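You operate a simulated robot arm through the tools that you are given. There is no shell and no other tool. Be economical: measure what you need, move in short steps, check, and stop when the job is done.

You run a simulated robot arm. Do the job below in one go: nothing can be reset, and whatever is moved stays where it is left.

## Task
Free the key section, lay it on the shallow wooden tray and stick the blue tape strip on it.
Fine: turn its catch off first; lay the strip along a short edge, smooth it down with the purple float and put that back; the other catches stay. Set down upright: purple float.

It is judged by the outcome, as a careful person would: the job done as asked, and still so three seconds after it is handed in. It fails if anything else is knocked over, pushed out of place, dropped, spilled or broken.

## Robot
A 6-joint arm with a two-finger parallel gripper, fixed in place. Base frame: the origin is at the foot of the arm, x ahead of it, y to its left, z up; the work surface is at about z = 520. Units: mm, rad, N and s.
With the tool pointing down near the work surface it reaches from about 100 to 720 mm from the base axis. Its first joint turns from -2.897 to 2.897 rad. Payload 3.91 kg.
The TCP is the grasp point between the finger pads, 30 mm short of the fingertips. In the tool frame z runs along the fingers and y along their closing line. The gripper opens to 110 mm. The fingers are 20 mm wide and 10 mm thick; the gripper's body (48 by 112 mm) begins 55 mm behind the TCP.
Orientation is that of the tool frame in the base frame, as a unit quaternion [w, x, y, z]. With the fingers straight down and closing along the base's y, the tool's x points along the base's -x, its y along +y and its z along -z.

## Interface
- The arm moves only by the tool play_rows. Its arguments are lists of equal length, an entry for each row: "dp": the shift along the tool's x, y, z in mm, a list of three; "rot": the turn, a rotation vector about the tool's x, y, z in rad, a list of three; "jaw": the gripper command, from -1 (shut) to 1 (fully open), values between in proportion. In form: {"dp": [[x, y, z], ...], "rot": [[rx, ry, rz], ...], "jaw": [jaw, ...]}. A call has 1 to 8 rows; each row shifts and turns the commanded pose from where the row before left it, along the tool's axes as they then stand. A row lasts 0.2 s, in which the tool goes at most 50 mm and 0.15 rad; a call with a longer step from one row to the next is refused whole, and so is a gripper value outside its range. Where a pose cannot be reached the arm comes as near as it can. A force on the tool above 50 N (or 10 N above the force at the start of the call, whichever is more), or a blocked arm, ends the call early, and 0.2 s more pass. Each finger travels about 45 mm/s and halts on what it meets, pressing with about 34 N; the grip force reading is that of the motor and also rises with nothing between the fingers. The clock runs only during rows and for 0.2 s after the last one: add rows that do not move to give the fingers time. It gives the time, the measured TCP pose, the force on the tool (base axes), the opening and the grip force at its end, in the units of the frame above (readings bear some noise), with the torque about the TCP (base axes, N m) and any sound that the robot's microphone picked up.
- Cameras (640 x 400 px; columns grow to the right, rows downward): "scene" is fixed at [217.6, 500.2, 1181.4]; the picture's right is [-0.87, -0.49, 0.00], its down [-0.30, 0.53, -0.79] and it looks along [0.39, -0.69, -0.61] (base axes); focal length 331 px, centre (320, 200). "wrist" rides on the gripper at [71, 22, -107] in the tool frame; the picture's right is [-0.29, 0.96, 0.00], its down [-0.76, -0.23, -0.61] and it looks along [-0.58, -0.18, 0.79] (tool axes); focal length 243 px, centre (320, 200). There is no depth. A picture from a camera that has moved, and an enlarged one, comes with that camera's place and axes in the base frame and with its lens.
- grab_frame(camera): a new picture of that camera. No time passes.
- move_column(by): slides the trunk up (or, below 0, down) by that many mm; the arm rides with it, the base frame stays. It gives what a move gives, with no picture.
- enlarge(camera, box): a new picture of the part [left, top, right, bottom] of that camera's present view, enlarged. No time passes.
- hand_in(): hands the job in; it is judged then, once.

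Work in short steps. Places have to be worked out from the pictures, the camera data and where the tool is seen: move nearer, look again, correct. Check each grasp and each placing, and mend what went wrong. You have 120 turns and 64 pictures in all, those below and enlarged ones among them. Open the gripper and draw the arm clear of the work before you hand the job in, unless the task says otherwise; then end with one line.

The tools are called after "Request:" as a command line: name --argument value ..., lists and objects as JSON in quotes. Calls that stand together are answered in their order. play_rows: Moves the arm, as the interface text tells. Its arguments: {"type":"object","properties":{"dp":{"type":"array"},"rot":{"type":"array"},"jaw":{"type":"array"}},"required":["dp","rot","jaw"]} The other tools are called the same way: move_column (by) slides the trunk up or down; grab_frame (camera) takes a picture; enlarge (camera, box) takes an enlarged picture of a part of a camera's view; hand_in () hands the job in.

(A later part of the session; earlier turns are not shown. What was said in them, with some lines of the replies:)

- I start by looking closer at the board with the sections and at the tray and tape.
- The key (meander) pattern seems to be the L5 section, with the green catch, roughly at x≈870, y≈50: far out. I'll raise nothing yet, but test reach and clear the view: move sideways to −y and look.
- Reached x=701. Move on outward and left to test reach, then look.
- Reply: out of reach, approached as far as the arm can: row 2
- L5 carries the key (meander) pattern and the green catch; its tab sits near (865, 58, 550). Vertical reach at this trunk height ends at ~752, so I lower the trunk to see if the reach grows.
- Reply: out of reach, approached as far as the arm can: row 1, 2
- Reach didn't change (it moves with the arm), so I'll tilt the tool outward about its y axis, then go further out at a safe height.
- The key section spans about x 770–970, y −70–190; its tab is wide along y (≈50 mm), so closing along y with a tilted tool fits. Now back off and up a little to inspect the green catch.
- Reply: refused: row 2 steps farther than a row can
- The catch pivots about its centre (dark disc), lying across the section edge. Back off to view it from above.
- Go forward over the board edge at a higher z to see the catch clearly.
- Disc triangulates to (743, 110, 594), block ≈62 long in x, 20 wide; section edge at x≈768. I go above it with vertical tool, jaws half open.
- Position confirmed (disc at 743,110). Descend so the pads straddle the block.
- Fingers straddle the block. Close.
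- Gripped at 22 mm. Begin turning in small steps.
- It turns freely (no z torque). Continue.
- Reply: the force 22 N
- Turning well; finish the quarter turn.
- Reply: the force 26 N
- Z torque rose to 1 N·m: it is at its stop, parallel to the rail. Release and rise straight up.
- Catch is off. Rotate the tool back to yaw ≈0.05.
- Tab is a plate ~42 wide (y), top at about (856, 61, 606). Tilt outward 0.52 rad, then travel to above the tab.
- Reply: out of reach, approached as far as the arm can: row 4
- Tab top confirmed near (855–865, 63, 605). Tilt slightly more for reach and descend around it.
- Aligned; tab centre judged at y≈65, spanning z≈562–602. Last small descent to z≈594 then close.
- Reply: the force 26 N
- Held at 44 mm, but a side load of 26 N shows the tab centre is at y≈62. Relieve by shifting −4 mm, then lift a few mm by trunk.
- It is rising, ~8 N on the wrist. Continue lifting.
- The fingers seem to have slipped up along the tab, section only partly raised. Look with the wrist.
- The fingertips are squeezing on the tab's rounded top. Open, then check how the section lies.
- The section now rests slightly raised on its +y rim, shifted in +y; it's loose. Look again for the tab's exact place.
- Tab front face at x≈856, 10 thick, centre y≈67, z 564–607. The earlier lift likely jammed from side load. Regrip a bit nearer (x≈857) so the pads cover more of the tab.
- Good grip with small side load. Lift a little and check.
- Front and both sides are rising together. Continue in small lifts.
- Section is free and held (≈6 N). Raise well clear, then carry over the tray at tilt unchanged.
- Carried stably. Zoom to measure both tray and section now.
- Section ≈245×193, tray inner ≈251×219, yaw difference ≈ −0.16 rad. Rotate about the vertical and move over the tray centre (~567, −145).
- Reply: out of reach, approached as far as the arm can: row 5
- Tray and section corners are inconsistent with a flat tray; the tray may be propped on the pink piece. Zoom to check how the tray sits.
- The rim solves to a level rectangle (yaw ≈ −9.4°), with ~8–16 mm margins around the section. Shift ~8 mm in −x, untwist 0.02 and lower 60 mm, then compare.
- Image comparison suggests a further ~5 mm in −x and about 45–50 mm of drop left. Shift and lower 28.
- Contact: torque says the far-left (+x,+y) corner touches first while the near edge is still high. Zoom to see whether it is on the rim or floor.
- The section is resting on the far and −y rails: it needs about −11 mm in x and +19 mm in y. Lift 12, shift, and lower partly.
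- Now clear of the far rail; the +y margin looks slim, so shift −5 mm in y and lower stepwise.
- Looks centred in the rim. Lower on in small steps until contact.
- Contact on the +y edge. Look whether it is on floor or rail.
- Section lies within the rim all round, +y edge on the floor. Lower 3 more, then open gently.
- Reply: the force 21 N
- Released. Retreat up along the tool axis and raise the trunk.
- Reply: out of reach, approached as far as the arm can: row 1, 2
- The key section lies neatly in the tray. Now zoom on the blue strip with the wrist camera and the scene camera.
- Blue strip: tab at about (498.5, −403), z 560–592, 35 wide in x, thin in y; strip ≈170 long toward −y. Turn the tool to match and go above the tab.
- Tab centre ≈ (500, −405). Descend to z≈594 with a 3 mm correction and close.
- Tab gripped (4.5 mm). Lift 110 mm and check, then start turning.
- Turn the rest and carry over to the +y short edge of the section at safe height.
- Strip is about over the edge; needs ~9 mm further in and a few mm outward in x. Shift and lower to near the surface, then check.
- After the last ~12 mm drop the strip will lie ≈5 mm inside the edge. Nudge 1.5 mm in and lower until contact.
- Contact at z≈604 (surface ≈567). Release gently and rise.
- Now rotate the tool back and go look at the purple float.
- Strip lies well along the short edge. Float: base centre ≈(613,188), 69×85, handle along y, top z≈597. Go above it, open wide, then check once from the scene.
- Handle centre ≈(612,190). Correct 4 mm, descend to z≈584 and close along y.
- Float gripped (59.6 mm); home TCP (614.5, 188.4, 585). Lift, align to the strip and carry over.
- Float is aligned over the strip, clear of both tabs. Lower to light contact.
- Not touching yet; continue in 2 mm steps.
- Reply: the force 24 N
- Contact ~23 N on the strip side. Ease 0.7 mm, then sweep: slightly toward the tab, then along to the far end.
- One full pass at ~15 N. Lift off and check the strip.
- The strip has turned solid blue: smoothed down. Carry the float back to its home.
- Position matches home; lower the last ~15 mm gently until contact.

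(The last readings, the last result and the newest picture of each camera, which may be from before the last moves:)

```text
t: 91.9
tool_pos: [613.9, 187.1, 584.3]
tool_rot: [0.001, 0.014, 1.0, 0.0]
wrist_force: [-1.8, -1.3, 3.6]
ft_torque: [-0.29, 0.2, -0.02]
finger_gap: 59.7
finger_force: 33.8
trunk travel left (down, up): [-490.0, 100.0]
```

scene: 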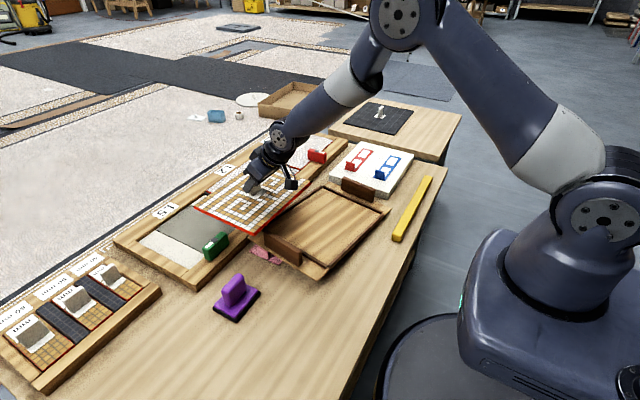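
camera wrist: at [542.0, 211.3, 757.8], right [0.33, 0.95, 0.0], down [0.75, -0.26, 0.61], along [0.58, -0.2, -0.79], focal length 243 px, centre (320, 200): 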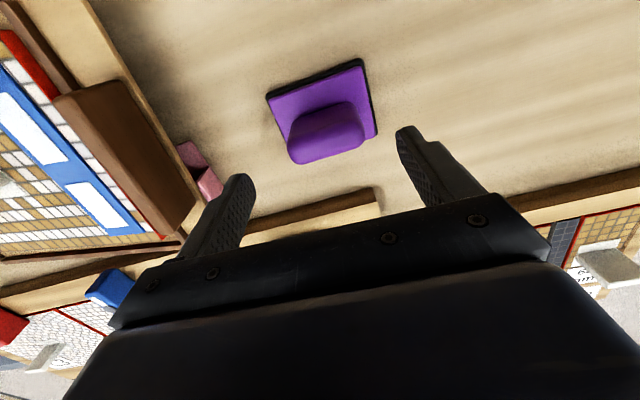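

The float touches the table. Open slowly, then rise clear.

Request:
play_rows --dp '[[0, 0, 0], [0, 0, 0], [0, 0, 0], [0, 0, 0], [0, 0, -30], [0, 0, -40], [0, 0, -40], [0, 0, 0]]' --rot '[[0, 0, 0], [0, 0, 0], [0, 0, 0], [0, 0, 0], [0, 0, 0], [0, 0, 0], [0, 0, 0], [0, 0, 0]]' --jaw '[0.2, 0.4, 0.6, 0.7, 0.7, 0.7, 0.7, 0.7]'

Request:
move_column --by 80

Request:
play_rows --dp '[[40, 0, 0], [40, 0, 0], [40, 0, 0], [40, 0, 0], [0, 0, 0]]' --rot '[[0, 0, 0], [0, 0, 0], [0, 0, 0], [0, 0, 0], [0, 0, 0]]' --jaw '[0.7, 0.7, 0.7, 0.7, 0.7]'

Request:
grab_frame --camera "scene"

```text
t: 93.7
tool_pos: [616.2, 190.9, 696.4]
tool_rot: [0.001, 0.015, 1.0, 0.0]
wrist_force: [-0.8, 0.1, 0.1]
ft_torque: [0.01, -0.01, 0.02]
finger_gap: 93.5
finger_force: 0.1
trunk travel left (down, up): [-490.0, 100.0]
```

```text
t: 94.9
tool_pos: [614.6, 190.2, 775.2]
tool_rot: [0.002, 0.014, 1.0, -0.001]
wrist_force: [0.3, 0.2, 0.0]
ft_torque: [-0.01, 0.01, -0.02]
finger_gap: 93.5
finger_force: 0.1
trunk travel left (down, up): [-570.0, 20.0]
```

```text
t: 96.1
tool_pos: [456.7, 196.7, 775.1]
tool_rot: [0.001, 0.014, 1.0, 0.0]
wrist_force: [0.4, -0.4, -0.8]
ft_torque: [-0.01, 0.01, 0.02]
finger_gap: 93.3
finger_force: 0.1
trunk travel left (down, up): [-570.0, 20.0]
```

```text
3 pictures are left
```

scene: 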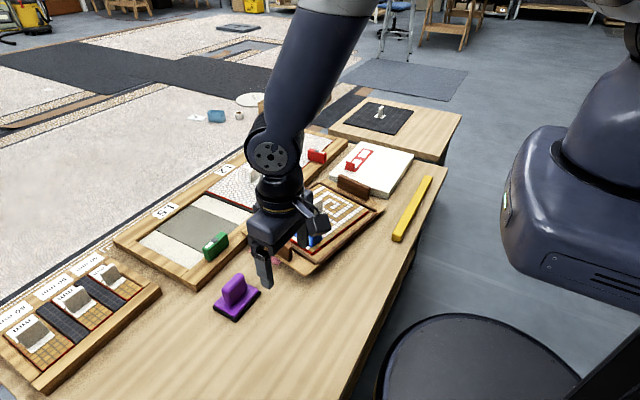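

The float stands upright in its original place, the section and strip are in place, the other catches are untouched, and the arm is clear with the gripper open. Handing in.

Request:
hand_in

```text
The job is handed in.
```

The key section (L5) is in the shallow wooden tray with the blue strip smoothed along its short edge, the purple float is back upright in its place, only the green catch was turned, and the job is handed in; on the first lift my grip slipped and the section came to rest on its slot's edge before I regripped it.
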